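You operate a simulated robot arm through the tools that you are given. There is no shell and no other tool. Be economical: measure what you need, move in short steps, check, and stop when the job is done.

You run a simulated robot arm. Do the job below in one go: nothing can be reset, and whatever is moved stays where it is left.

## Task
Swap the jig's valve for the blue-banded one and clamp it.
Fine: The valves stand open, caps in the parts tray. Free both jig clamps first, stand the black-banded valve on the bench, seat the new one square, lock both clamps.
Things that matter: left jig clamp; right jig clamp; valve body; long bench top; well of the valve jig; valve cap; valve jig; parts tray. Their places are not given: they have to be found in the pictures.

Only the result counts: the job must be done as asked and must still hold three seconds after the hand-in. Knocking over, shifting, dropping, spilling or breaking anything else fails it. Lids that push on must go on centred and level and be pressed home; caps that screw on are set level and turned clockwise until they are tight.

## Robot
A 7-joint arm with a two-finger parallel gripper, fixed in place. Base frame: the origin is at the foot of the arm, x ahead of it, y to its left, z up; the work surface is at about z = 930. Lengths are in mm, angles in degrees, forces in N, time in s.
With the tool pointing down near the work surface it reaches from about 220 to 680 mm from the base axis. Its first joint turns from -66.0 to 66.0 degrees. Payload 2.4 kg.
The TCP is the grasp point between the finger pads, 30 mm short of the fingertips. In the tool frame z runs along the fingers and y along their closing line. The gripper opens to 94 mm. The fingers are 28 mm wide and 10 mm thick; the gripper's body (50 by 96 mm) begins 55 mm behind the TCP.
Orientation is that of the tool frame in the base frame, as [roll, pitch, yaw] about the fixed x, y, z axes, in that order (R = Rz(yaw) Ry(pitch) Rx(roll)). With the fingers straight down and closing along the base's y, the tool's x points along the base's -x, its y along +y and its z along -z.

## Interface
- The arm moves only by the tool drive_tool. Its argument "targets" is a list of rows, each an object (a shift or turn left out is 0, a gripper value left out holds the last) with "jaw": the gripper command, from -1 (fully open) to 1 (shut), values between in proportion; "linear": the shift along the tool's x, y, z in mm, a list of three; "rotation": the turn, a rotation vector about the tool's x, y, z in degrees, a list of three. In form: [{"jaw": jaw, "linear": [tx, ty, tz], "rotation": [rx, ry, rz]}, ...]. A call has 1 to 8 rows; each row shifts and turns the commanded pose from where the row before left it, along the tool's axes as they then stand. Rows are played at 5 a second. More than 50 mm and 8.6 degrees between two rows, or a gripper value outside its range, and nothing of the call is played. A pose out of reach is approached as far as the arm can. The call stops where the force on the tool passes 40 N (or 10 N more than at its start, if that is more) or the arm is blocked; 0.2 s more then pass. The fingers move at their own pace (about 153 mm/s each) and stop on an object; they squeeze with about 21 N. The grip force told is the motor's: it shows also when the fingers shut on nothing. Time passes only in rows, and 0.2 s behind the last, so rows that do not move let the fingers close. It gives the time, the measured TCP pose, the force on the tool (base axes), the opening and the grip force at its end, in the units of the frame above (readings bear some noise).
- Cameras (640 x 400 px; columns grow to the right, rows downward): "scene" is fixed at [37.4, 471.2, 1449.7]; the picture's right is [-0.76, -0.65, 0.00], its down [-0.33, 0.39, -0.86] and it looks along [0.56, -0.66, -0.51] (base axes); focal length 275 px, centre (320, 200). "wrist" rides on the gripper at [-37, 0, -58] in the tool frame; the picture's right is [0.00, -1.00, 0.00], its down [0.97, 0.00, -0.24] and it looks along [0.24, 0.00, 0.97] (tool axes); focal length 218 px, centre (320, 200).
- camera(camera): a new picture of that camera. No time passes.
- probe_pixels(camera, pixels): for up to 12 pixels [column, row] of the newest picture of that camera ("zoom" is the newest enlarged one), the place [x, y, z] in the base frame of the surface seen there, good to about 2 mm. No time passes.
- zoom(camera, box): a new picture of the part [left, top, right, bottom] of that camera's present view, enlarged. No time passes.
- job_done(): hands the job in; it is judged then, once.

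Work in short steps. Measure before you move; look again where a grasp or a placing could have gone wrong, and mend it. You have 80 turns and 46 pictures in all, those below and enlarged ones among them. Open the gripper and draw the arm clear of the work before you hand the job in, unless the task says otherwise; then end with one line.

The tools are called after ">>>" by a JSON object that holds its "name" and its "arguments". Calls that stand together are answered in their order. drive_tool: Moves the arm, as the interface text tells. Its arguments: {"type":"object","properties":{"targets":{"type":"array"}},"required":["targets"]} The other tools are called the same way: camera (camera) takes a picture; probe_pixels (camera, pixels) gives the place of the surface under pixels of a picture; zoom (camera, box) takes an enlarged picture of a part of a camera's view; job_done () hands the job in.

At the start:

```text
t: 0.0
eef_pos: [311.0, 109.3, 1265.2]
tool_rot: [179.9, 0.1, 180.0]
wrist_force: [-0.3, 0.2, 0.2]
finger_gap: 94.0
finger_force: 0.0
```

scene: 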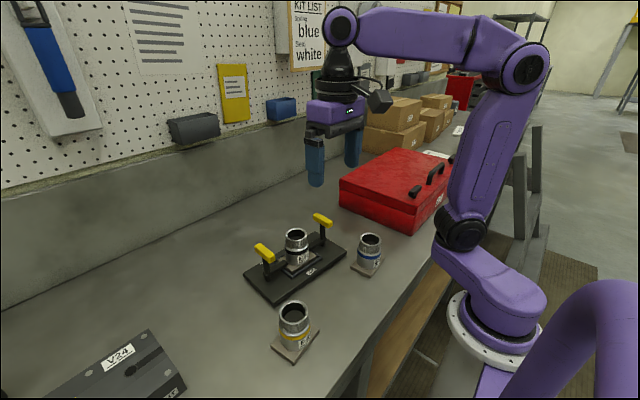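
wrist: 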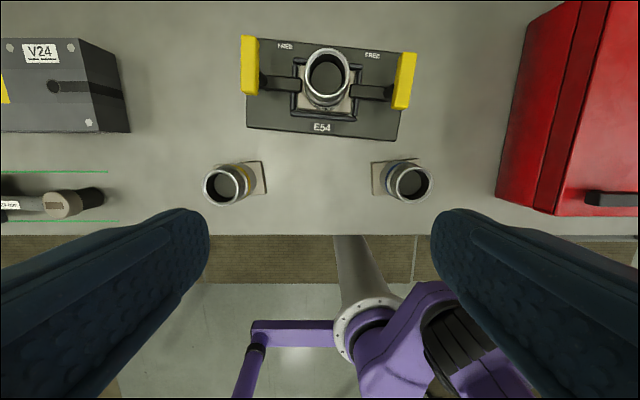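

The wrist view shows the jig near (325,90), with valves at (230,183) and (408,182). I'll zoom in on the jig and both valves for detail.

>>> {"name": "zoom", "arguments": {"camera": "wrist", "box": [190, 20, 450, 220]}}

>>> {"name": "zoom", "arguments": {"camera": "scene", "box": [230, 200, 400, 370]}}

```text
2.00 times, centred on (320, 120) of wrist
```

zoom: 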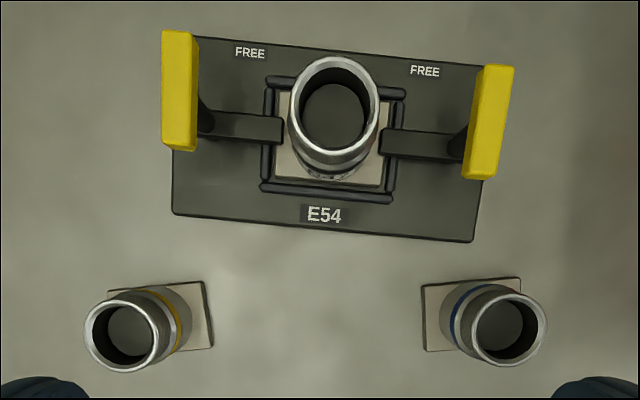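

```text
2.35 times, centred on (315, 285) of scene
```

zoom: 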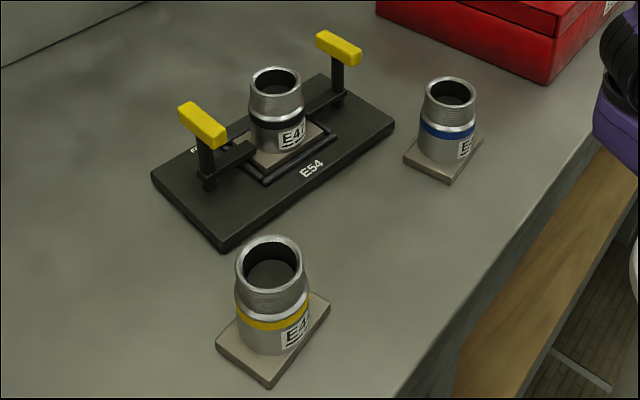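

I'll probe the handles, arms, FREE labels and valve rims in the wrist and scene pictures.

>>> {"name": "probe_pixels", "arguments": {"camera": "wrist", "pixels": [[250, 39], [250, 90], [408, 56], [400, 105], [268, 82], [298, 85], [353, 91], [385, 94], [285, 46], [372, 55], [252, 125], [395, 138]]}}

>>> {"name": "probe_pixels", "arguments": {"camera": "wrist", "pixels": [[327, 49], [328, 99], [304, 75], [349, 72], [322, 112], [215, 165], [263, 162], [265, 192], [373, 163], [373, 194], [205, 185], [431, 183]]}}

>>> {"name": "zoom", "arguments": {"camera": "scene", "box": [240, 200, 350, 310]}}

```text
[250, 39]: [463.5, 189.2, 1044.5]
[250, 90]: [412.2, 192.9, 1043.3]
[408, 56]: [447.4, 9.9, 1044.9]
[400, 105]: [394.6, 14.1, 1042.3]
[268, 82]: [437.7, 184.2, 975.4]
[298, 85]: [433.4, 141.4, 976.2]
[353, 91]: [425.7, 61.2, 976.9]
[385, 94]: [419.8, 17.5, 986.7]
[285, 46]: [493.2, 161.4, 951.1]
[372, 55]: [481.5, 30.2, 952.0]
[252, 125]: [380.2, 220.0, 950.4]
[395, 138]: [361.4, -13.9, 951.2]
```

```text
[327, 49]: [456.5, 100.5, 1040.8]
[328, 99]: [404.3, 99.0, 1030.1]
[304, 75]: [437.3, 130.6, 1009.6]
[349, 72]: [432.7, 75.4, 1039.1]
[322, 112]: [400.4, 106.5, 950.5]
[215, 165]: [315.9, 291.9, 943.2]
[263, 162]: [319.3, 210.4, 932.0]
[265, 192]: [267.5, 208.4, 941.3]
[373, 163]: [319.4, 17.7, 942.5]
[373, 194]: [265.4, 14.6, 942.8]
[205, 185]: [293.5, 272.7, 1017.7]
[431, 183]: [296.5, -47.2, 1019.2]
```

```text
3.64 times, centred on (295, 255) of scene
```

zoom: 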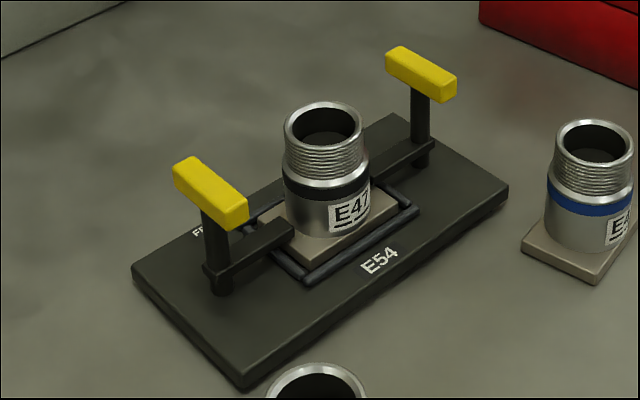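

The clamps are vertical-post levers with yellow T-bars: left at about (438,191,1044), right at about (421,12,1044). The jig is yawed about -5°. I'll move above the left handle, turn 5° and look.

>>> {"name": "drive_tool", "arguments": {"targets": [{"jaw": -1, "linear": [-31.7, 20.5, 29]}, {"linear": [-31.7, 20.5, 29]}, {"linear": [-31.7, 20.5, 29]}, {"linear": [-31.7, 20.5, 29]}, {"rotation": [0, 0, 5]}, {}]}}

>>> {"name": "camera", "arguments": {"camera": "wrist"}}

```text
t: 1.4
eef_pos: [440.7, 190.0, 1148.3]
tool_rot: [-180.0, 0.1, 174.9]
wrist_force: [-0.2, 0.5, 0.6]
finger_gap: 94.1
finger_force: 0.1
```

```text
40 pictures are left
```

wrist: 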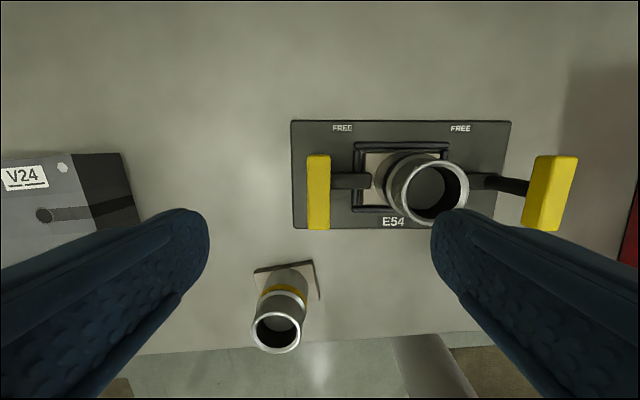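

The left bar lines up with the tool, spanning (307–331, 154–230). I'll probe its edges for the centre, plus the other bar and the rims.

>>> {"name": "probe_pixels", "arguments": {"camera": "wrist", "pixels": [[309, 190], [328, 190], [318, 157], [318, 226], [558, 158], [540, 226], [530, 190], [571, 190], [345, 180], [366, 180], [373, 180], [400, 225]]}}

```text
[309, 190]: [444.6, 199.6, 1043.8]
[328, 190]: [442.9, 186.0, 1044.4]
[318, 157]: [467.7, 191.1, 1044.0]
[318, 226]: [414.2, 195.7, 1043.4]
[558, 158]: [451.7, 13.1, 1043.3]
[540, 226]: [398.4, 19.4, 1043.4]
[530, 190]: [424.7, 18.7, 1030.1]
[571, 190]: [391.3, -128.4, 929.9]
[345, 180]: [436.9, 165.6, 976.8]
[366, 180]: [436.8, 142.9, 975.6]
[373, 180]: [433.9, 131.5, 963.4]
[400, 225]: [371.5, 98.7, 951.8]
```

The bar centre is about 1 mm to +y of the tool axis. I'll narrow the jaw and come down to just above the bar to check.

>>> {"name": "drive_tool", "arguments": {"targets": [{"jaw": -0.3, "linear": [0, 1, 35]}, {"linear": [0, 0, 35]}, {}]}}

>>> {"name": "camera", "arguments": {"camera": "wrist"}}

```text
t: 2.2
eef_pos: [439.9, 190.3, 1078.4]
tool_rot: [-179.9, 0.0, 175.0]
wrist_force: [-1.3, 0.0, -0.2]
finger_gap: 60.7
finger_force: 0.1
```

```text
39 pictures are left
```

wrist: 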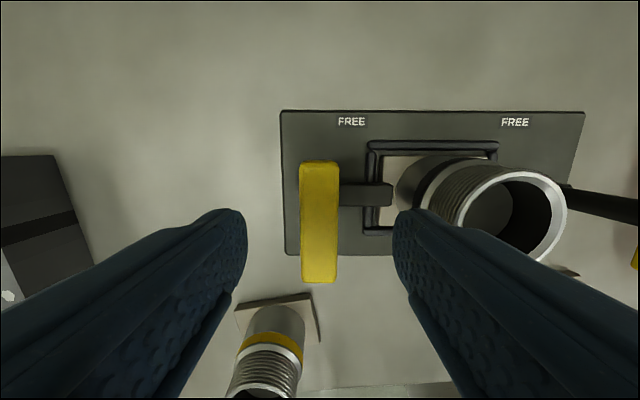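

Bar at columns 299–340, centred between the fingers at 245 and 393. I'll descend to z≈1035 and close on it.

>>> {"name": "drive_tool", "arguments": {"targets": [{"linear": [-1.3, 0, 22]}, {"linear": [0, 0, 21]}, {"jaw": 1}, {}, {}]}}

```text
t: 3.4
eef_pos: [439.8, 191.6, 1036.5]
tool_rot: [-180.0, 0.0, 175.0]
wrist_force: [0.0, 2.1, 0.2]
finger_gap: 22.7
finger_force: 21.2
```

Gripped at 22.7 mm. I'll turn the left lever counterclockwise seen from above (tool -z), starting with 24° to feel the response.

>>> {"name": "drive_tool", "arguments": {"targets": [{"rotation": [0, 0, -8]}, {"rotation": [0, 0, -8]}, {"rotation": [0, 0, -8]}, {}]}}

>>> {"name": "zoom", "arguments": {"camera": "scene", "box": [220, 180, 370, 310]}}

```text
t: 4.4
eef_pos: [440.2, 192.2, 1036.0]
tool_rot: [180.0, 0.1, -160.8]
wrist_force: [7.1, 5.3, 6.3]
finger_gap: 22.3
finger_force: 21.5
```

```text
3.08 times, centred on (295, 245) of scene
```

zoom: 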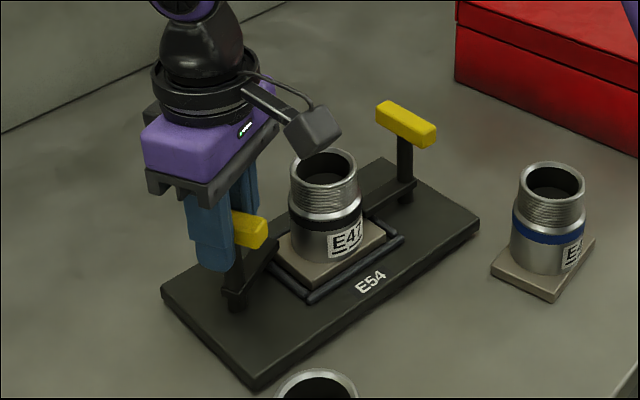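

The lever turns with modest force, so I'll continue.

>>> {"name": "drive_tool", "arguments": {"targets": [{"rotation": [0, 0, -8]}, {"rotation": [0, 0, -8]}, {"rotation": [0, 0, -8]}, {"rotation": [0, 0, -8]}, {"rotation": [0, 0, -8]}, {"rotation": [0, 0, -8]}, {"rotation": [0, 0, -8]}, {}]}}

>>> {"name": "zoom", "arguments": {"camera": "scene", "box": [220, 180, 370, 310]}}

```text
t: 6.2
eef_pos: [440.5, 192.3, 1034.9]
tool_rot: [180.0, 0.0, -104.9]
wrist_force: [6.3, 6.6, 9.3]
finger_gap: 22.8
finger_force: 20.7
```

```text
3.08 times, centred on (295, 245) of scene
```

zoom: 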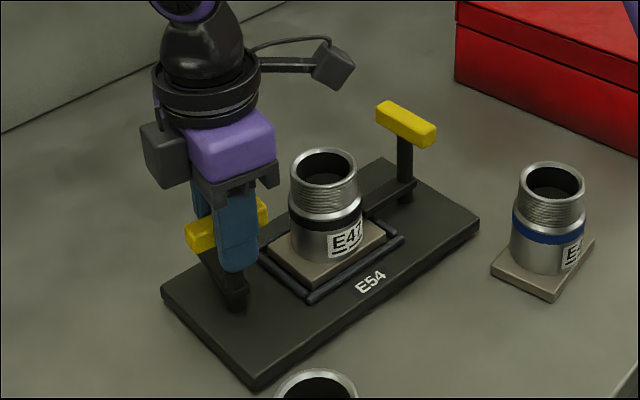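

80° turned; 12° more, watching for a stop.

>>> {"name": "drive_tool", "arguments": {"targets": [{"rotation": [0, 0, -6]}, {"rotation": [0, 0, -4]}, {"rotation": [0, 0, -2]}, {}]}}

>>> {"name": "zoom", "arguments": {"camera": "scene", "box": [220, 180, 370, 310]}}

```text
t: 7.2
eef_pos: [439.8, 191.4, 1036.2]
tool_rot: [180.0, -0.1, -93.0]
wrist_force: [4.4, 3.1, 9.0]
finger_gap: 22.9
finger_force: 20.7
```

```text
3.08 times, centred on (295, 245) of scene
```

zoom: 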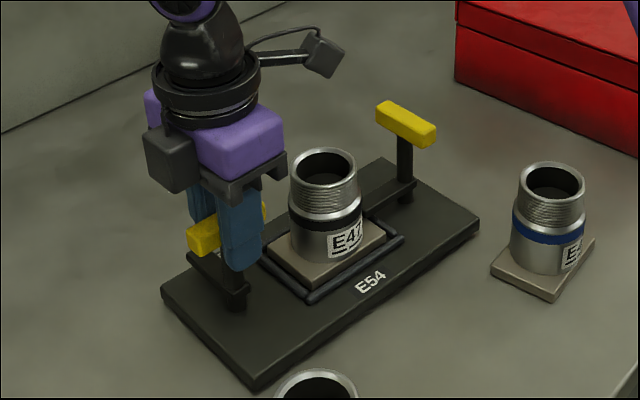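

The lever is turned ~92° without a hard stop. I'll release, lift and inspect.

>>> {"name": "drive_tool", "arguments": {"targets": [{"jaw": -0.2}, {}, {"linear": [0, 0, -40]}, {"linear": [0, 0, -50]}, {"linear": [0, 0, -25]}, {}]}}

>>> {"name": "camera", "arguments": {"camera": "wrist"}}

```text
t: 8.6
eef_pos: [439.5, 191.6, 1150.2]
tool_rot: [-180.0, 0.0, -93.0]
wrist_force: [-0.1, -0.2, 0.5]
finger_gap: 56.5
finger_force: 0.1
```

```text
35 pictures are left
```

wrist: 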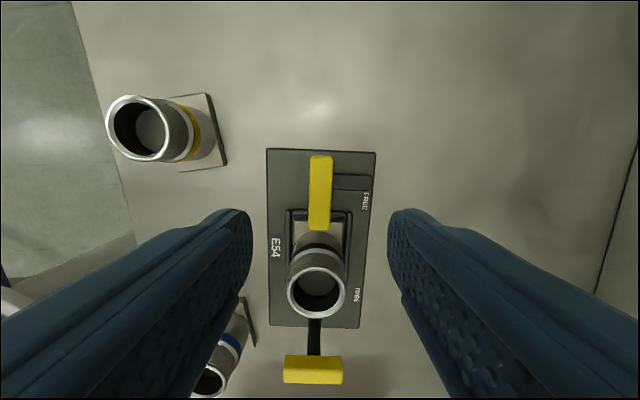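

The left arm now points at its FREE mark. I'll rotate back and move over the right handle, about (424,15).

>>> {"name": "drive_tool", "arguments": {"targets": [{"rotation": [0, 0, 8.4]}, {"rotation": [0, 0, 8.4]}, {"rotation": [0, 0, 8.4]}, {"rotation": [0, 0, 8.4]}, {"rotation": [0, 0, 8.4]}, {"rotation": [0, 0, 8.4]}, {"rotation": [0, 0, 8.4]}, {"rotation": [0, 0, 8.4]}]}}

>>> {"name": "drive_tool", "arguments": {"targets": [{"rotation": [0, 0, 8.3]}, {"rotation": [0, 0, 8.3]}, {"rotation": [0, 0, 8.2]}, {"linear": [0, -44.4, 0]}, {"linear": [0, -44.4, 0]}, {"linear": [0, -44.4, 0]}, {"linear": [0, -44.4, 0]}, {}]}}

>>> {"name": "camera", "arguments": {"camera": "wrist"}}

```text
t: 10.4
eef_pos: [440.0, 190.9, 1149.0]
tool_rot: [179.9, 0.0, -160.4]
wrist_force: [-0.4, -0.4, 0.0]
finger_gap: 56.5
finger_force: 0.1
```

```text
t: 12.2
eef_pos: [423.7, 13.5, 1150.1]
tool_rot: [180.0, -0.1, 175.1]
wrist_force: [1.5, -0.2, -0.8]
finger_gap: 56.5
finger_force: 0.0
```

```text
34 pictures are left
```

wrist: 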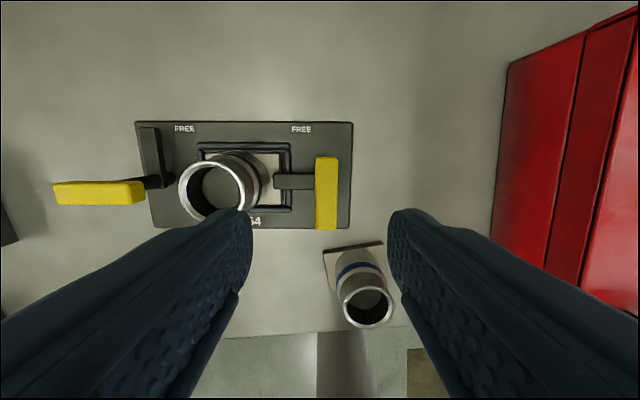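

The right bar is at columns 315–338, about 4.8 mm to tool -y. I'll correct, descend and check.

>>> {"name": "drive_tool", "arguments": {"targets": [{"jaw": -0.3, "linear": [0, -4.8, 0]}, {"linear": [0, 0, 35]}, {"linear": [0, 0, 35]}, {}]}}

>>> {"name": "camera", "arguments": {"camera": "wrist"}}

```text
t: 13.2
eef_pos: [424.4, 9.7, 1079.5]
tool_rot: [-179.9, 0.1, 175.0]
wrist_force: [-0.3, -0.1, 0.0]
finger_gap: 60.9
finger_force: 0.1
```

```text
33 pictures are left
```

wrist: 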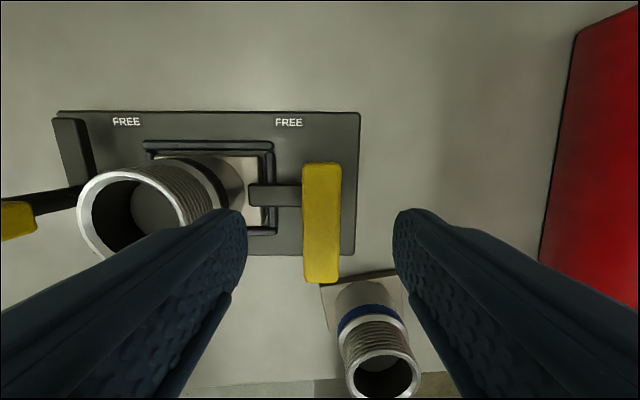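

The bar is centred (302–342). I'll descend, close, and turn clockwise seen from above (tool +z).

>>> {"name": "drive_tool", "arguments": {"targets": [{"linear": [-1, -0.3, 22]}, {"linear": [0, 0, 21]}, {"jaw": 1}, {}, {}, {"rotation": [0, 0, 8]}, {"rotation": [0, 0, 8]}, {}]}}

```text
t: 15.0
eef_pos: [424.6, 6.7, 1036.8]
tool_rot: [-179.9, -0.1, 158.8]
wrist_force: [-3.2, -13.8, 0.1]
finger_gap: 22.7
finger_force: 21.3
```

There is a side load of -13.8 N in y, so I'll ease the tool 1.5 mm to -y and read again.

>>> {"name": "drive_tool", "arguments": {"targets": [{"linear": [-0.54, -1.4, 0]}, {}]}}

```text
t: 15.6
eef_pos: [424.0, 9.0, 1036.2]
tool_rot: [180.0, 0.0, 159.0]
wrist_force: [-1.5, -8.0, -0.4]
finger_gap: 22.8
finger_force: 21.0
```

The load eased. I'll continue the turn.

>>> {"name": "drive_tool", "arguments": {"targets": [{"linear": [-0.5, -1, 0], "rotation": [0, 0, 8]}, {"rotation": [0, 0, 8]}, {"rotation": [0, 0, 8]}, {"rotation": [0, 0, 8]}, {}]}}

```text
t: 16.8
eef_pos: [423.6, 6.9, 1037.0]
tool_rot: [-179.9, -0.1, 126.9]
wrist_force: [-9.5, -0.4, -0.2]
finger_gap: 22.4
finger_force: 20.6
```

Smooth so far (48° turned). I'll do the remaining 44°.

>>> {"name": "drive_tool", "arguments": {"targets": [{"linear": [0.6, -0.8, 0], "rotation": [0, 0, 8]}, {"rotation": [0, 0, 8]}, {"rotation": [0, 0, 8]}, {"rotation": [0, 0, 8]}, {"rotation": [0, 0, 8]}, {"rotation": [0, 0, 4]}, {}]}}

```text
t: 18.4
eef_pos: [423.5, 7.2, 1037.6]
tool_rot: [180.0, 0.0, 82.9]
wrist_force: [-12.6, -0.9, 0.3]
finger_gap: 23.0
finger_force: 21.0
```

Turned 92°. I'll release, lift and check both levers.

>>> {"name": "drive_tool", "arguments": {"targets": [{"jaw": -0.2}, {}, {"linear": [0, 0, -40]}, {"linear": [0, 0, -50]}, {"linear": [0, 0, -25], "rotation": [0, 0, -2]}, {}]}}

>>> {"name": "camera", "arguments": {"camera": "wrist"}}

>>> {"name": "zoom", "arguments": {"camera": "scene", "box": [220, 180, 370, 310]}}

```text
t: 19.8
eef_pos: [423.6, 6.9, 1153.5]
tool_rot: [180.0, 0.1, 85.0]
wrist_force: [-0.1, 0.8, 0.2]
finger_gap: 56.4
finger_force: 0.2
```

```text
32 pictures are left
```

wrist: 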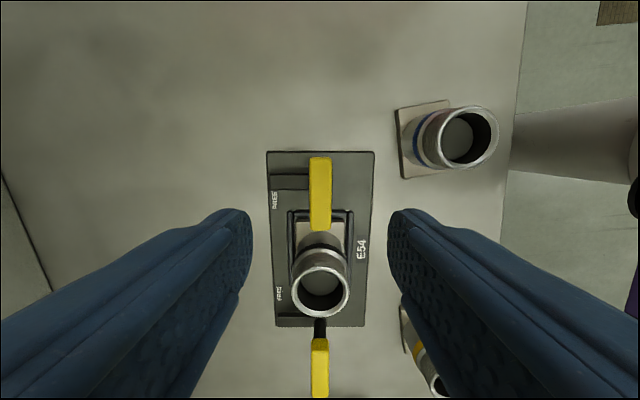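

```text
3.08 times, centred on (295, 245) of scene
```

zoom: 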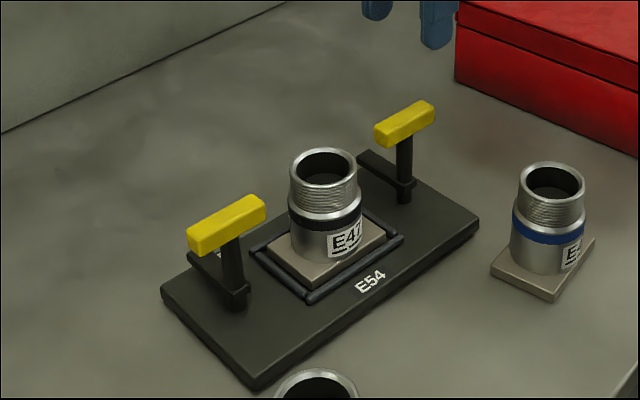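

Both levers are free. I'll go above the black-banded valve with the jaw fully open, closing line across x, and measure it.

>>> {"name": "drive_tool", "arguments": {"targets": [{"jaw": -1, "linear": [47.2, 0.4, 0]}, {"linear": [47.2, 0.4, 0]}, {}]}}

>>> {"name": "camera", "arguments": {"camera": "wrist"}}

```text
t: 20.6
eef_pos: [433.1, 100.5, 1153.1]
tool_rot: [-180.0, 0.1, 85.1]
wrist_force: [0.6, 0.6, -0.1]
finger_gap: 94.1
finger_force: 0.1
```

```text
30 pictures are left
```

wrist: 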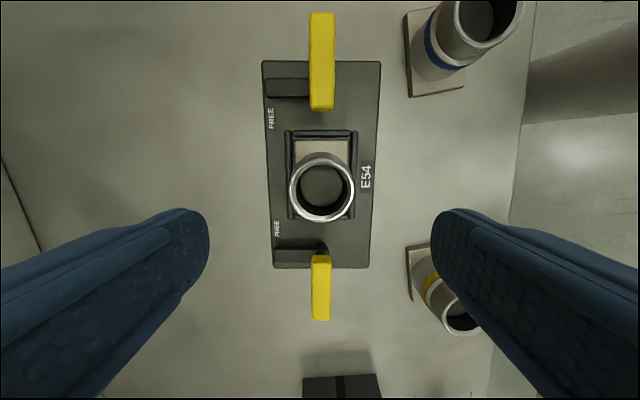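

Rim centre at (321,188), about -3 mm in tool x and -0.8 mm in tool y. I'll correct, descend to z≈1010 and grip.

>>> {"name": "drive_tool", "arguments": {"targets": [{"linear": [-3, -0.8, 45]}, {"linear": [0, 0, 45]}, {"linear": [0, 0, 40]}, {"linear": [0, 0, 13]}, {"jaw": 1}, {}, {}]}}

>>> {"name": "zoom", "arguments": {"camera": "scene", "box": [220, 180, 370, 310]}}

```text
t: 22.2
eef_pos: [431.4, 97.1, 1008.7]
tool_rot: [180.0, 0.1, 85.0]
wrist_force: [0.8, -0.3, -0.4]
finger_gap: 59.6
finger_force: 21.0
```

```text
3.08 times, centred on (295, 245) of scene
```

zoom: 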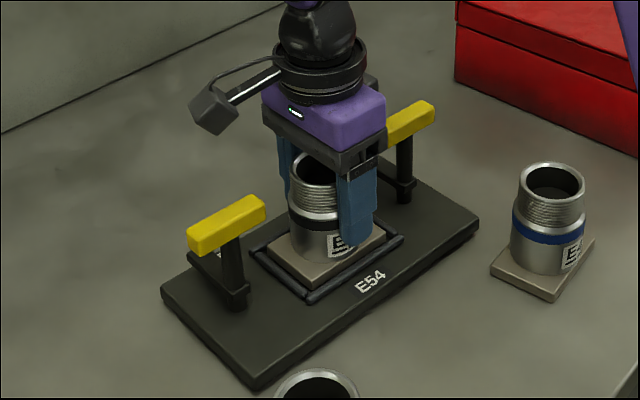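

Gripped at 59.6 mm. I'll lift slowly and check.

>>> {"name": "drive_tool", "arguments": {"targets": [{"linear": [0, 0, -10]}, {"linear": [0, 0, -20]}, {"linear": [0, 0, -30]}, {"linear": [0, 0, -30]}, {}]}}

>>> {"name": "zoom", "arguments": {"camera": "scene", "box": [200, 160, 390, 330]}}

```text
t: 23.4
eef_pos: [431.8, 97.6, 1100.7]
tool_rot: [180.0, 0.1, 85.1]
wrist_force: [0.1, 1.0, -6.7]
finger_gap: 59.6
finger_force: 20.7
```

```text
2.35 times, centred on (295, 245) of scene
```

zoom: 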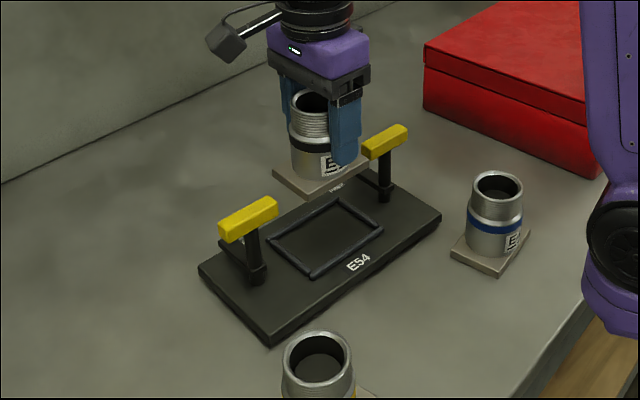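

Lifted cleanly (~0.7 kg). I'll carry it to the free bench spot in front of the jig at about (292,112).

>>> {"name": "drive_tool", "arguments": {"targets": [{"linear": [0.6, -46.6, 0]}, {"linear": [0.6, -46.6, 0]}, {"linear": [0.6, -46.6, 0]}, {}, {"linear": [0, 0, 40]}, {"linear": [0, 0, 40]}, {}]}}

>>> {"name": "zoom", "arguments": {"camera": "scene", "box": [220, 210, 410, 380]}}

```text
t: 25.0
eef_pos: [292.4, 111.6, 1020.2]
tool_rot: [180.0, 0.0, 85.0]
wrist_force: [-0.5, -0.9, -6.4]
finger_gap: 59.4
finger_force: 20.9
```

```text
2.35 times, centred on (315, 295) of scene
```

zoom: 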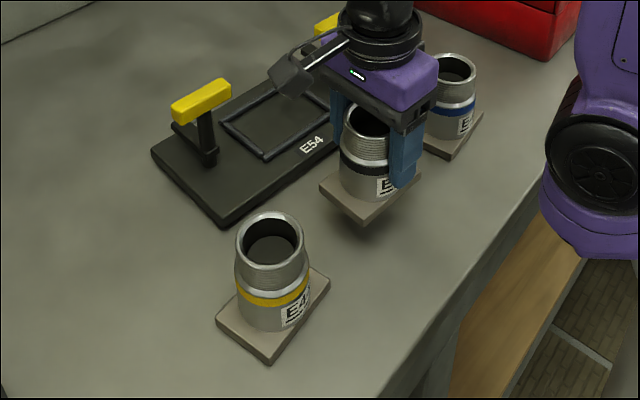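

The spot is clear. I'll lower it in small steps until it touches.

>>> {"name": "drive_tool", "arguments": {"targets": [{"linear": [0, 0, 15]}, {"linear": [0, 0, 11]}, {"linear": [0, 0, 2]}, {"linear": [0, 0, 2]}, {}]}}

```text
t: 26.2
eef_pos: [292.6, 111.5, 989.1]
tool_rot: [180.0, 0.1, 84.9]
wrist_force: [-3.2, -1.0, 15.2]
finger_gap: 59.8
finger_force: 20.8
```

Contact (+15 N). I'll ease up slightly, release, and lift straight up.

>>> {"name": "drive_tool", "arguments": {"targets": [{"linear": [0, 0, -1]}, {"jaw": -1}, {}, {"linear": [0, 0, -40]}, {"linear": [0, 0, -45]}, {"linear": [0, 0, -45]}, {"linear": [0, 0, -30]}, {}]}}

>>> {"name": "camera", "arguments": {"camera": "wrist"}}

```text
t: 28.0
eef_pos: [292.2, 111.3, 1152.2]
tool_rot: [-180.0, 0.0, 85.0]
wrist_force: [0.1, 0.1, -0.4]
finger_gap: 93.9
finger_force: 0.1
```

```text
26 pictures are left
```

wrist: 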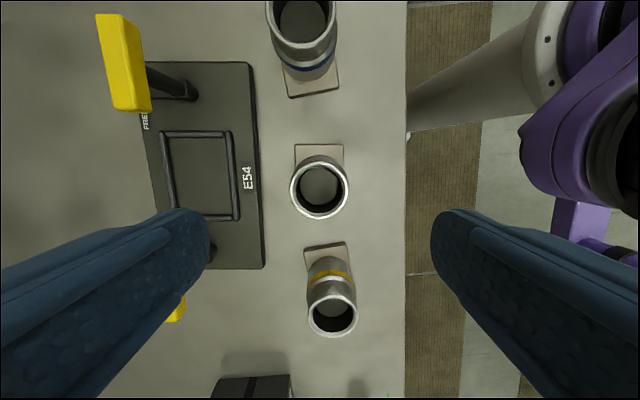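

The black valve stands free at (320,190) px. Next I'll move over the blue-banded valve near (294,-15).

>>> {"name": "drive_tool", "arguments": {"targets": [{"linear": [-42, 4.3, 0]}, {"linear": [-42, 4.3, 0]}, {"linear": [-42, 4.3, 0]}, {}]}}

>>> {"name": "camera", "arguments": {"camera": "wrist"}}

```text
t: 29.0
eef_pos: [295.2, -14.4, 1149.9]
tool_rot: [179.9, -0.1, 85.0]
wrist_force: [0.8, -0.5, 0.5]
finger_gap: 93.9
finger_force: 0.1
```

```text
25 pictures are left
```

wrist: 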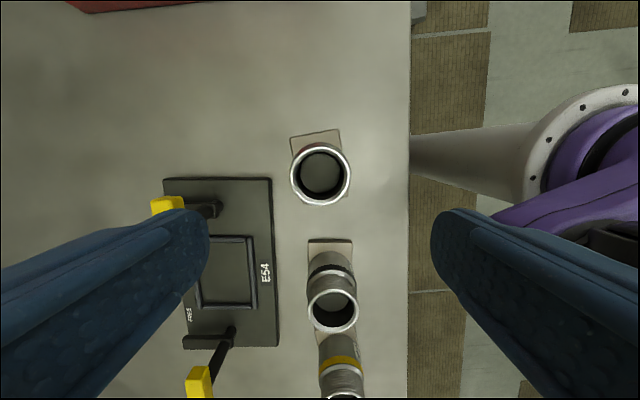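

The blue valve's plate edge is at (290,138)–(339,129), tilted about 10° relative to the tool. I'll zoom to measure the angles of plate and well.

>>> {"name": "zoom", "arguments": {"camera": "wrist", "box": [260, 110, 380, 220]}}

>>> {"name": "zoom", "arguments": {"camera": "wrist", "box": [150, 170, 310, 355]}}

```text
3.64 times, centred on (320, 165) of wrist
```

zoom: 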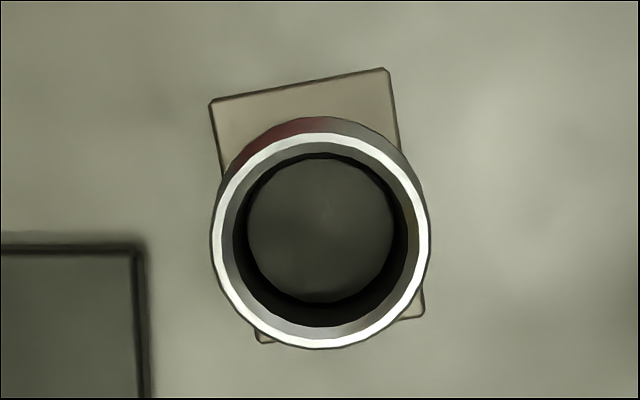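

```text
2.16 times, centred on (230, 262) of wrist
```

zoom: 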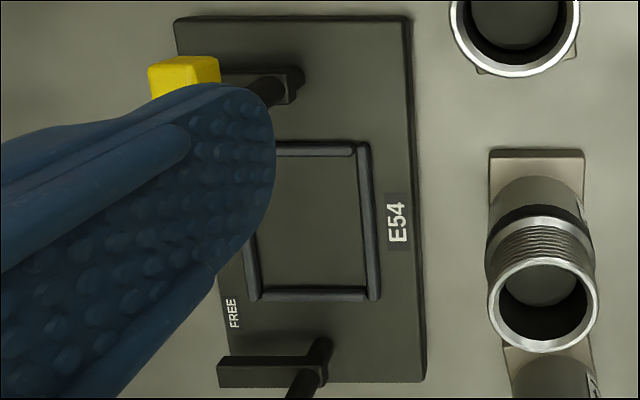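

I'll probe the plate corners and the well rails to get angles and centres.

>>> {"name": "probe_pixels", "arguments": {"camera": "wrist", "pixels": [[291.5, 138.5], [337, 130.5], [347.7, 195], [304, 203], [294, 154], [340.5, 148], [320, 146], [320, 204], [291, 175], [349, 175]]}}

>>> {"name": "probe_pixels", "arguments": {"camera": "zoom", "pixels": [[356, 159], [367, 286], [262, 288], [285, 158], [364, 150], [373, 294], [255, 295], [280, 149], [412, 20], [423, 378], [176, 22], [312, 220]]}}

```text
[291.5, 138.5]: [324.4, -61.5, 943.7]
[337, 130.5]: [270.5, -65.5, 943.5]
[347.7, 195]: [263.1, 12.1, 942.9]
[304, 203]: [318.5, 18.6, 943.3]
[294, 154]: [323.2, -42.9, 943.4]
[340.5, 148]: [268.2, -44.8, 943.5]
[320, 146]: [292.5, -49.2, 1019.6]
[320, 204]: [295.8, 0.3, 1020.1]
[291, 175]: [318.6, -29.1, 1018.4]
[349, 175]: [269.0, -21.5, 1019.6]
```

```text
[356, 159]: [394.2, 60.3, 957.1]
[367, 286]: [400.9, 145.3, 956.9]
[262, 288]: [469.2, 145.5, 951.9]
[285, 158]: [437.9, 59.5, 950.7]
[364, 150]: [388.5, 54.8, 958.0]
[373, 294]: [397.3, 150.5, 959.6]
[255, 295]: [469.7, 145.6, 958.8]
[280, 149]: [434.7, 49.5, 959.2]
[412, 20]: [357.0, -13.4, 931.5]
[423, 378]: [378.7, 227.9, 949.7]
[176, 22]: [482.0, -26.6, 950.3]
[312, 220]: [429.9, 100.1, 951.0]
```

The blue plate is yawed about +5.1° and centred near (294,-25). The well is at -5°, and the old valve sat at TCP (431.6,97.3). I'll centre over the valve, turn 10.1° to match its plate, and check squareness.

>>> {"name": "drive_tool", "arguments": {"targets": [{"linear": [-10.5, -0.1, 0]}, {"rotation": [0, 0, -5]}, {"rotation": [0, 0, -5.1]}, {}]}}

>>> {"name": "zoom", "arguments": {"camera": "wrist", "box": [260, 110, 380, 220]}}

```text
t: 30.0
eef_pos: [293.9, -23.1, 1150.2]
tool_rot: [179.9, 0.0, 95.1]
wrist_force: [0.0, -0.1, -0.3]
finger_gap: 93.8
finger_force: 0.1
```

```text
3.64 times, centred on (320, 165) of wrist
```

zoom: 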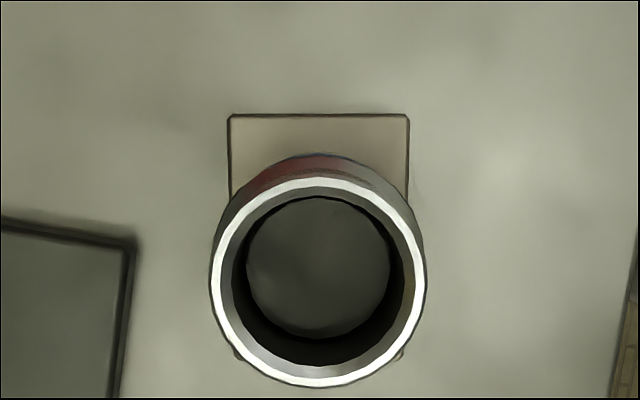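

The plate edge is dead level at row 115, and the rim is centred within 0.6 mm. I'll descend to z≈988 and grip.

>>> {"name": "drive_tool", "arguments": {"targets": [{"linear": [-0.5, 0.4, 45]}, {"linear": [0, 0, 45]}, {"linear": [0, 0, 45]}, {"linear": [0, 0, 26]}, {"jaw": 1}, {}, {}]}}

```text
t: 31.6
eef_pos: [293.7, -24.9, 988.3]
tool_rot: [-179.9, -0.1, 95.1]
wrist_force: [0.2, -0.1, 0.1]
finger_gap: 59.6
finger_force: 21.3
```

Gripped at 59.6 mm. I'll lift 140 mm and turn to the jig's angle.

>>> {"name": "drive_tool", "arguments": {"targets": [{"linear": [0, 0, -15]}, {"linear": [0, 0, -40]}, {"linear": [0, 0, -45]}, {"linear": [0, 0, -40]}, {"rotation": [0, 0, 5]}, {"rotation": [0, 0, 5.1]}, {}]}}

```text
t: 33.2
eef_pos: [294.2, -26.3, 1129.5]
tool_rot: [-180.0, 0.0, 85.0]
wrist_force: [-0.3, 0.1, -6.0]
finger_gap: 59.7
finger_force: 21.4
```

Held firmly. I'll carry it over the well to about (431.6,97.7).

>>> {"name": "drive_tool", "arguments": {"targets": [{"linear": [33.6, 31.6, 0]}, {"linear": [33.6, 31.6, 0]}, {"linear": [33.6, 31.6, 0]}, {"linear": [33.6, 31.6, 0]}, {}, {}]}}

>>> {"name": "camera", "arguments": {"camera": "wrist"}}

```text
t: 34.6
eef_pos: [432.6, 96.7, 1129.4]
tool_rot: [180.0, 0.0, 85.0]
wrist_force: [0.1, 0.0, -5.7]
finger_gap: 59.7
finger_force: 20.6
```

```text
21 pictures are left
```

wrist: 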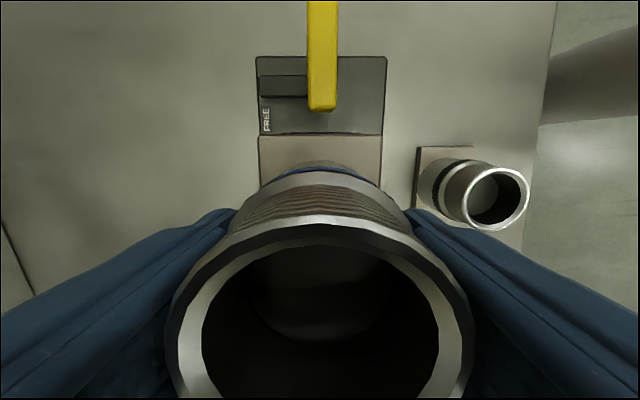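

The plate is square with the tool (edge at row 136, columns 258–382). I'll lower to ~20 mm above the rails and look.

>>> {"name": "drive_tool", "arguments": {"targets": [{"linear": [-0.2, -0.5, 35]}, {"linear": [0, 0, 35]}, {"linear": [0, 0, 26]}, {}]}}

>>> {"name": "zoom", "arguments": {"camera": "wrist", "box": [220, 30, 420, 200]}}

>>> {"name": "zoom", "arguments": {"camera": "scene", "box": [240, 220, 340, 310]}}

```text
t: 35.6
eef_pos: [431.3, 97.6, 1034.9]
tool_rot: [-180.0, 0.0, 85.0]
wrist_force: [1.0, -0.5, -5.3]
finger_gap: 59.5
finger_force: 21.1
```

```text
2.35 times, centred on (320, 115) of wrist
```

zoom: 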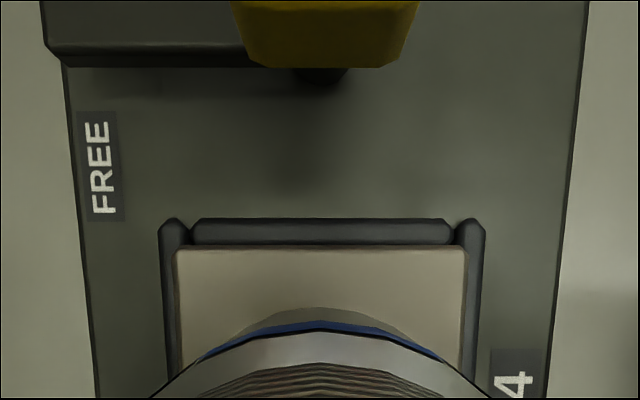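

```text
4.44 times, centred on (290, 265) of scene
```

zoom: 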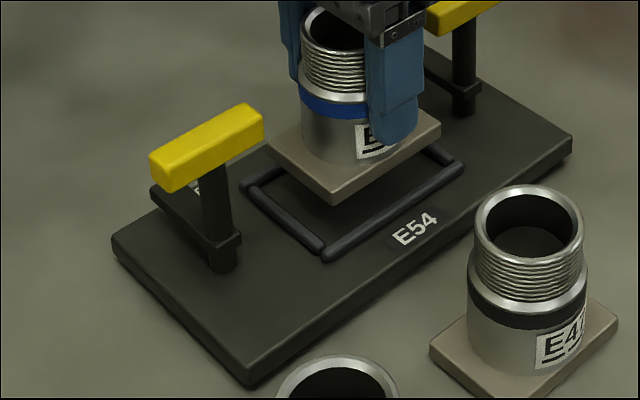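

Rails centre is slightly right (323 vs 320) and the near-end gap is ~3 mm, so I'll shift about (-0.7,-0.7) and lower gently.

>>> {"name": "drive_tool", "arguments": {"targets": [{"linear": [-0.7, -0.7, 8]}, {"linear": [0, 0, 7]}, {"linear": [0, 0, 4]}, {"linear": [0, 0, 3]}, {}]}}

>>> {"name": "zoom", "arguments": {"camera": "scene", "box": [240, 220, 340, 310]}}

>>> {"name": "zoom", "arguments": {"camera": "wrist", "box": [220, 30, 420, 200]}}

```text
t: 36.8
eef_pos: [431.3, 97.3, 1011.1]
tool_rot: [-179.9, 0.0, 84.9]
wrist_force: [1.1, 4.2, -5.3]
finger_gap: 59.5
finger_force: 20.8
```

```text
4.44 times, centred on (290, 265) of scene
```

zoom: 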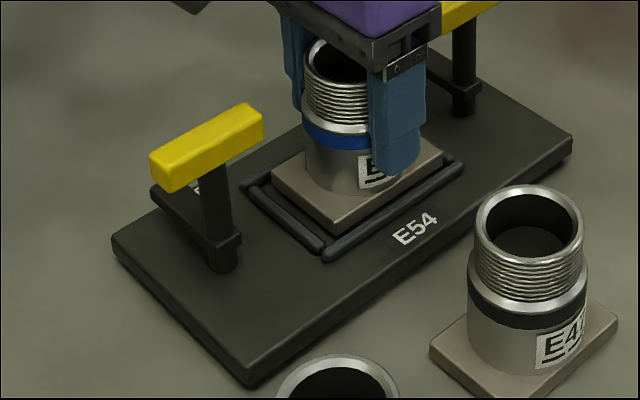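

```text
2.35 times, centred on (320, 115) of wrist
```

zoom: 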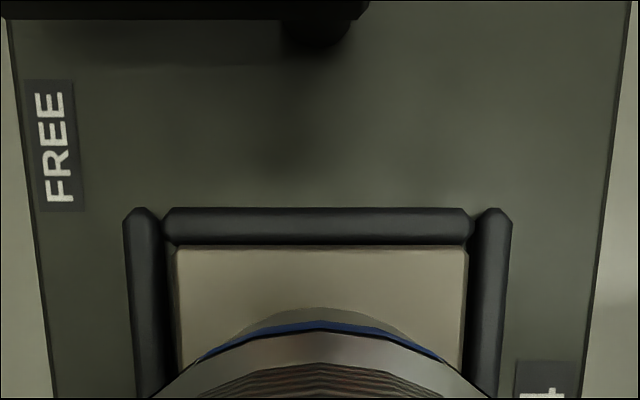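

The plate is inside the rails, but a +4 N y-force means it's touching the -y rail. I'll nudge +1 mm in tool x and lower to contact.

>>> {"name": "drive_tool", "arguments": {"targets": [{"linear": [1, 0.2, -0.5]}, {}, {"linear": [0, 0, 1.5]}, {"linear": [0, 0, 1]}, {}]}}

```text
t: 38.0
eef_pos: [429.5, 97.7, 1010.0]
tool_rot: [-179.9, -0.1, 85.0]
wrist_force: [-0.6, 0.0, -5.8]
finger_gap: 59.4
finger_force: 21.0
```

Side force has vanished and the weight is still carried. I'll lower further until it seats.

>>> {"name": "drive_tool", "arguments": {"targets": [{"linear": [0, 0, 1]}, {"linear": [0, 0, 1]}, {"linear": [0, 0, 1]}, {}]}}

```text
t: 39.0
eef_pos: [430.8, 97.2, 1005.7]
tool_rot: [-180.0, 0.0, 85.0]
wrist_force: [-2.3, 0.3, 15.0]
finger_gap: 59.5
finger_force: 21.0
```

Seated (force went from -6 to +15 N). I'll release, lift and inspect.

>>> {"name": "drive_tool", "arguments": {"targets": [{"linear": [0, 0, -0.8]}, {"jaw": -1}, {}, {"linear": [0, 0, -45]}, {"linear": [0, 0, -50]}, {"linear": [0, 0, -50]}, {}]}}

>>> {"name": "zoom", "arguments": {"camera": "scene", "box": [240, 220, 340, 310]}}

>>> {"name": "camera", "arguments": {"camera": "wrist"}}

```text
t: 40.6
eef_pos: [429.9, 97.2, 1153.0]
tool_rot: [180.0, 0.1, 85.0]
wrist_force: [-0.8, 0.4, -0.2]
finger_gap: 93.9
finger_force: 0.1
```

```text
4.44 times, centred on (290, 265) of scene
```

zoom: 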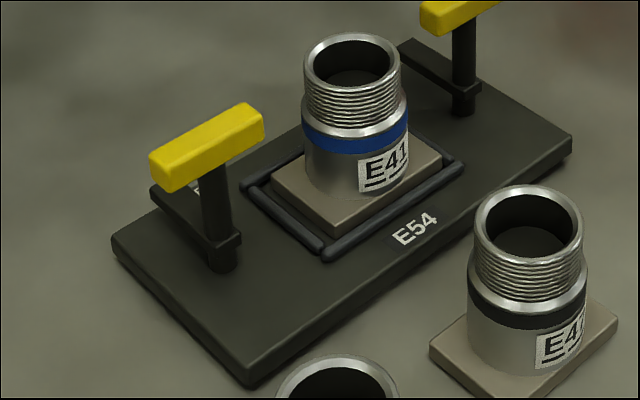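

```text
15 pictures are left
```

wrist: 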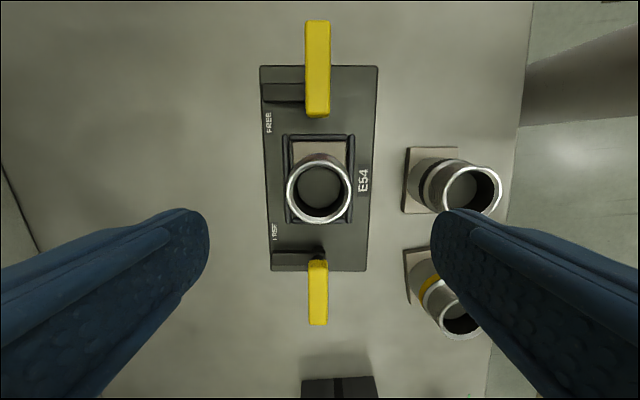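

The valve stands in the well. One zoom to confirm the plate is square between the rails before locking.

>>> {"name": "zoom", "arguments": {"camera": "wrist", "box": [260, 120, 380, 230]}}

```text
3.64 times, centred on (320, 175) of wrist
```

zoom: 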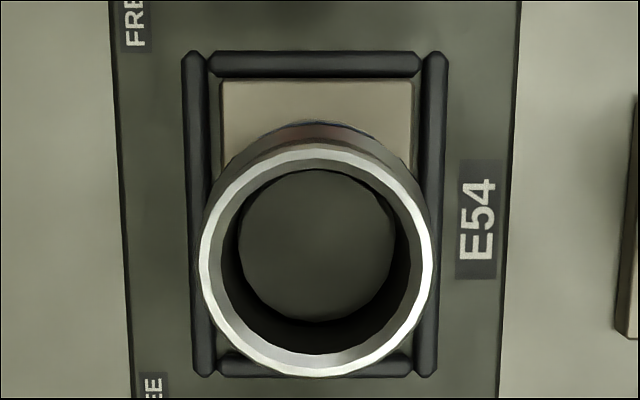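

Plate is square between the rails. Now I'll go to the right handle (turned, near (423.5,7.5)).

>>> {"name": "drive_tool", "arguments": {"targets": [{"jaw": -0.3, "linear": [-45, 0.5, 0]}, {"linear": [-45, 0.5, 0], "rotation": [0, 0, 2]}, {"linear": [0, 0, 35]}, {"linear": [0, 0, 38]}, {}]}}

>>> {"name": "camera", "arguments": {"camera": "wrist"}}

```text
t: 41.8
eef_pos: [423.9, 8.4, 1079.7]
tool_rot: [180.0, 0.0, 83.0]
wrist_force: [0.4, 0.7, 0.8]
finger_gap: 61.1
finger_force: 0.1
```

```text
13 pictures are left
```

wrist: 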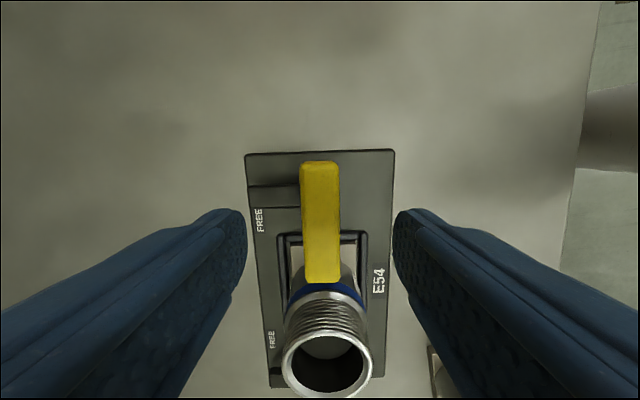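

The bar is centred (300–342) and aligned. I'll descend, grip, and begin turning back counterclockwise (tool -z).

>>> {"name": "drive_tool", "arguments": {"targets": [{"linear": [-1, -0.3, 22]}, {"linear": [0, 0, 21]}, {"jaw": 1}, {}, {}, {"rotation": [0, 0, -8]}, {"rotation": [0, 0, -8]}, {}]}}

```text
t: 43.6
eef_pos: [423.1, 6.9, 1035.5]
tool_rot: [180.0, 0.0, 99.0]
wrist_force: [1.4, 2.2, 0.0]
finger_gap: 22.6
finger_force: 21.2
```

Low side forces. I'll continue turning.

>>> {"name": "drive_tool", "arguments": {"targets": [{"rotation": [0, 0, -8]}, {"rotation": [0, 0, -8]}, {"rotation": [0, 0, -8]}, {"rotation": [0, 0, -8]}, {"rotation": [0, 0, -8]}, {"rotation": [0, 0, -8]}, {"rotation": [0, 0, -8]}, {}]}}

```text
t: 45.4
eef_pos: [424.1, 8.0, 1037.0]
tool_rot: [179.9, 0.2, 155.2]
wrist_force: [17.0, 10.7, -0.6]
finger_gap: 22.4
finger_force: 20.9
```

Side load is (17,10.7) N. I'll ease the tool toward +x/+y before the last 20°.

>>> {"name": "drive_tool", "arguments": {"targets": [{"linear": [-0.94, 1.54, 0]}, {}]}}

```text
t: 46.0
eef_pos: [425.2, 7.8, 1035.6]
tool_rot: [180.0, 0.0, 155.0]
wrist_force: [4.2, 5.2, 5.1]
finger_gap: 22.7
finger_force: 21.0
```

>>> {"name": "drive_tool", "arguments": {"targets": [{"linear": [-0.4, 0.4, 0], "rotation": [0, 0, -7]}, {"rotation": [0, 0, -7]}, {"rotation": [0, 0, -6]}, {}]}}

>>> {"name": "zoom", "arguments": {"camera": "scene", "box": [240, 200, 360, 310]}}

```text
t: 47.0
eef_pos: [424.3, 7.7, 1035.9]
tool_rot: [-180.0, -0.1, 175.1]
wrist_force: [-5.1, 6.4, 13.6]
finger_gap: 22.4
finger_force: 21.2
```

```text
3.64 times, centred on (300, 255) of scene
```

zoom: 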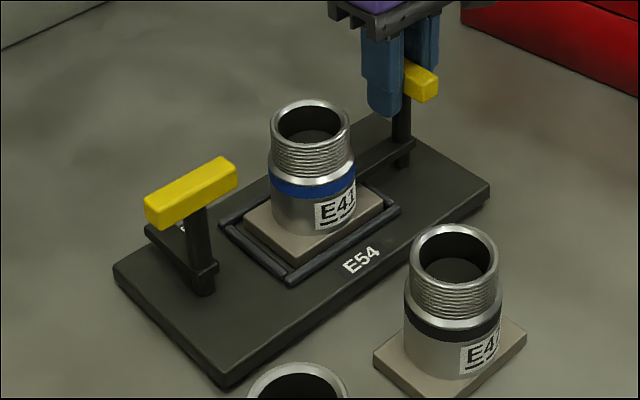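

The right arm is back over the plate. I'll release, lift and travel to the left handle.

>>> {"name": "drive_tool", "arguments": {"targets": [{"jaw": -0.3}, {}, {"linear": [0, 0, -40]}, {"linear": [0, 0, -40]}, {"linear": [0, 46, -15]}, {"linear": [0, 46, -15]}, {"linear": [0.4, 46, 0]}, {"linear": [0, 46, 0]}]}}

>>> {"name": "drive_tool", "arguments": {"targets": [{"rotation": [0, 0, -8.4]}, {"rotation": [0, 0, -8.4]}, {"rotation": [0, 0, -8.4]}, {"rotation": [0, 0, -8.4]}, {"rotation": [0, 0, -8.4]}, {"rotation": [0, 0, -8.4]}, {"rotation": [0, 0, -8.4]}, {"rotation": [0, 0, -8.4]}]}}

>>> {"name": "drive_tool", "arguments": {"targets": [{"rotation": [0, 0, -8.3]}, {"rotation": [0, 0, -8.3]}, {"rotation": [0, 0, -8.2]}, {"linear": [0, 0, 35]}, {"linear": [0, 0, 30]}, {}]}}

>>> {"name": "camera", "arguments": {"camera": "wrist"}}

```text
t: 48.8
eef_pos: [439.0, 191.7, 1146.0]
tool_rot: [-179.9, -0.1, 175.0]
wrist_force: [0.6, -0.1, -0.3]
finger_gap: 61.2
finger_force: 0.1
```

```text
t: 50.6
eef_pos: [440.0, 192.0, 1146.1]
tool_rot: [180.0, 0.0, -117.6]
wrist_force: [0.2, 0.2, 0.1]
finger_gap: 61.1
finger_force: 0.1
```

```text
t: 52.0
eef_pos: [440.3, 191.4, 1079.9]
tool_rot: [179.9, 0.0, -93.0]
wrist_force: [-0.8, 0.6, 0.0]
finger_gap: 61.2
finger_force: 0.0
```

```text
11 pictures are left
```

wrist: 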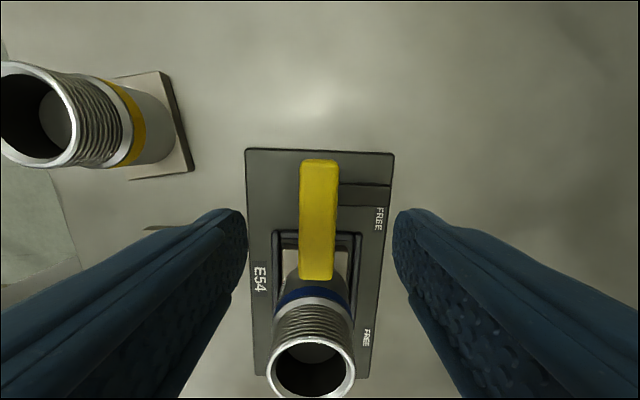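

The left bar is at columns 298–339, needing +0.6 mm in tool y. I'll descend, grip and start turning clockwise (tool +z).

>>> {"name": "drive_tool", "arguments": {"targets": [{"linear": [-1.5, 0.6, 22]}, {"linear": [0, 0, 21]}, {"jaw": 1}, {}, {}, {"rotation": [0, 0, 8]}, {"rotation": [0, 0, 8]}, {}]}}

```text
t: 53.8
eef_pos: [439.4, 193.1, 1037.9]
tool_rot: [-180.0, -0.1, -109.1]
wrist_force: [-5.3, -2.9, 0.1]
finger_gap: 22.5
finger_force: 21.0
```

>>> {"name": "drive_tool", "arguments": {"targets": [{"rotation": [0, 0, 8]}, {"rotation": [0, 0, 8]}, {"rotation": [0, 0, 8]}, {"rotation": [0, 0, 8]}, {}]}}

```text
t: 55.0
eef_pos: [440.1, 193.4, 1038.4]
tool_rot: [-180.0, 0.0, -141.1]
wrist_force: [-2.3, -6.4, 0.8]
finger_gap: 22.6
finger_force: 20.7
```

Low loads. I'll finish the remaining 44°, easing 1 mm to -y.

>>> {"name": "drive_tool", "arguments": {"targets": [{"linear": [0.6, -0.8, 0], "rotation": [0, 0, 8]}, {"rotation": [0, 0, 8]}, {"rotation": [0, 0, 8]}, {"rotation": [0, 0, 8]}, {"rotation": [0, 0, 7]}, {"rotation": [0, 0, 5]}, {}]}}

>>> {"name": "zoom", "arguments": {"camera": "scene", "box": [240, 200, 360, 310]}}

```text
t: 56.6
eef_pos: [441.1, 191.5, 1039.1]
tool_rot: [-180.0, 0.0, 174.9]
wrist_force: [-2.0, -2.8, 0.7]
finger_gap: 22.5
finger_force: 20.5
```

```text
3.64 times, centred on (300, 255) of scene
```

zoom: 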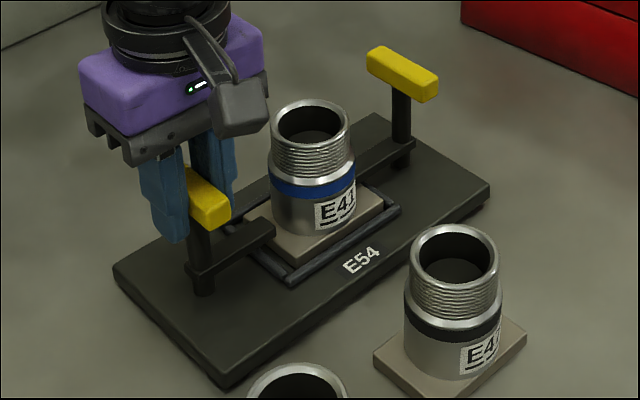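

Both arms are over the plate. I'll release, lift, and back away to verify the whole scene.

>>> {"name": "drive_tool", "arguments": {"targets": [{"jaw": -0.2}, {}, {"jaw": -0.3, "linear": [0, 0, -40]}, {"linear": [0, 0, -45]}, {"linear": [0, -20, -45]}, {"linear": [20, -40, -20]}, {"linear": [30, -25, -30]}, {}]}}

>>> {"name": "camera", "arguments": {"camera": "wrist"}}

>>> {"name": "camera", "arguments": {"camera": "scene"}}

```text
t: 58.4
eef_pos: [383.1, 111.0, 1216.9]
tool_rot: [-180.0, 0.0, 175.0]
wrist_force: [1.1, 0.3, -0.3]
finger_gap: 61.3
finger_force: 0.1
```

```text
9 pictures are left
```

wrist: 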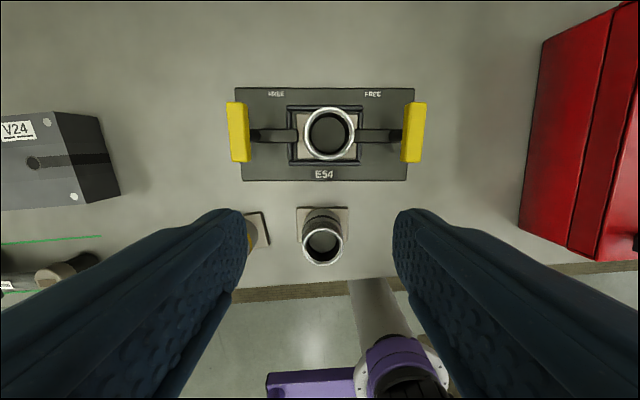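

```text
8 pictures are left
```

scene: 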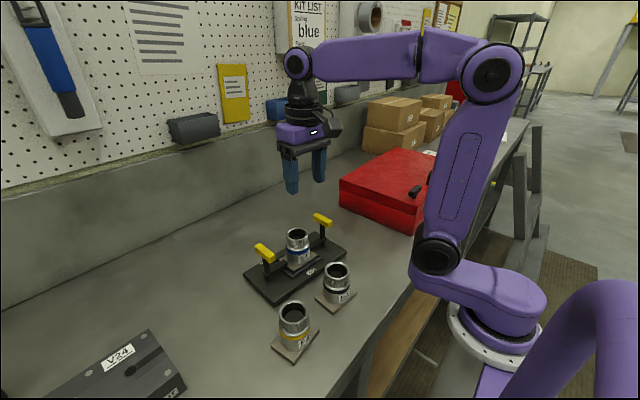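

A last close look at the clamps and seat.

>>> {"name": "zoom", "arguments": {"camera": "wrist", "box": [220, 70, 435, 200]}}

```text
2.98 times, centred on (328, 135) of wrist
```

zoom: 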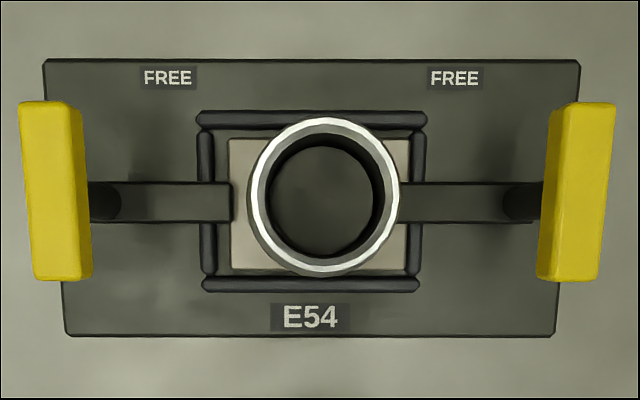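

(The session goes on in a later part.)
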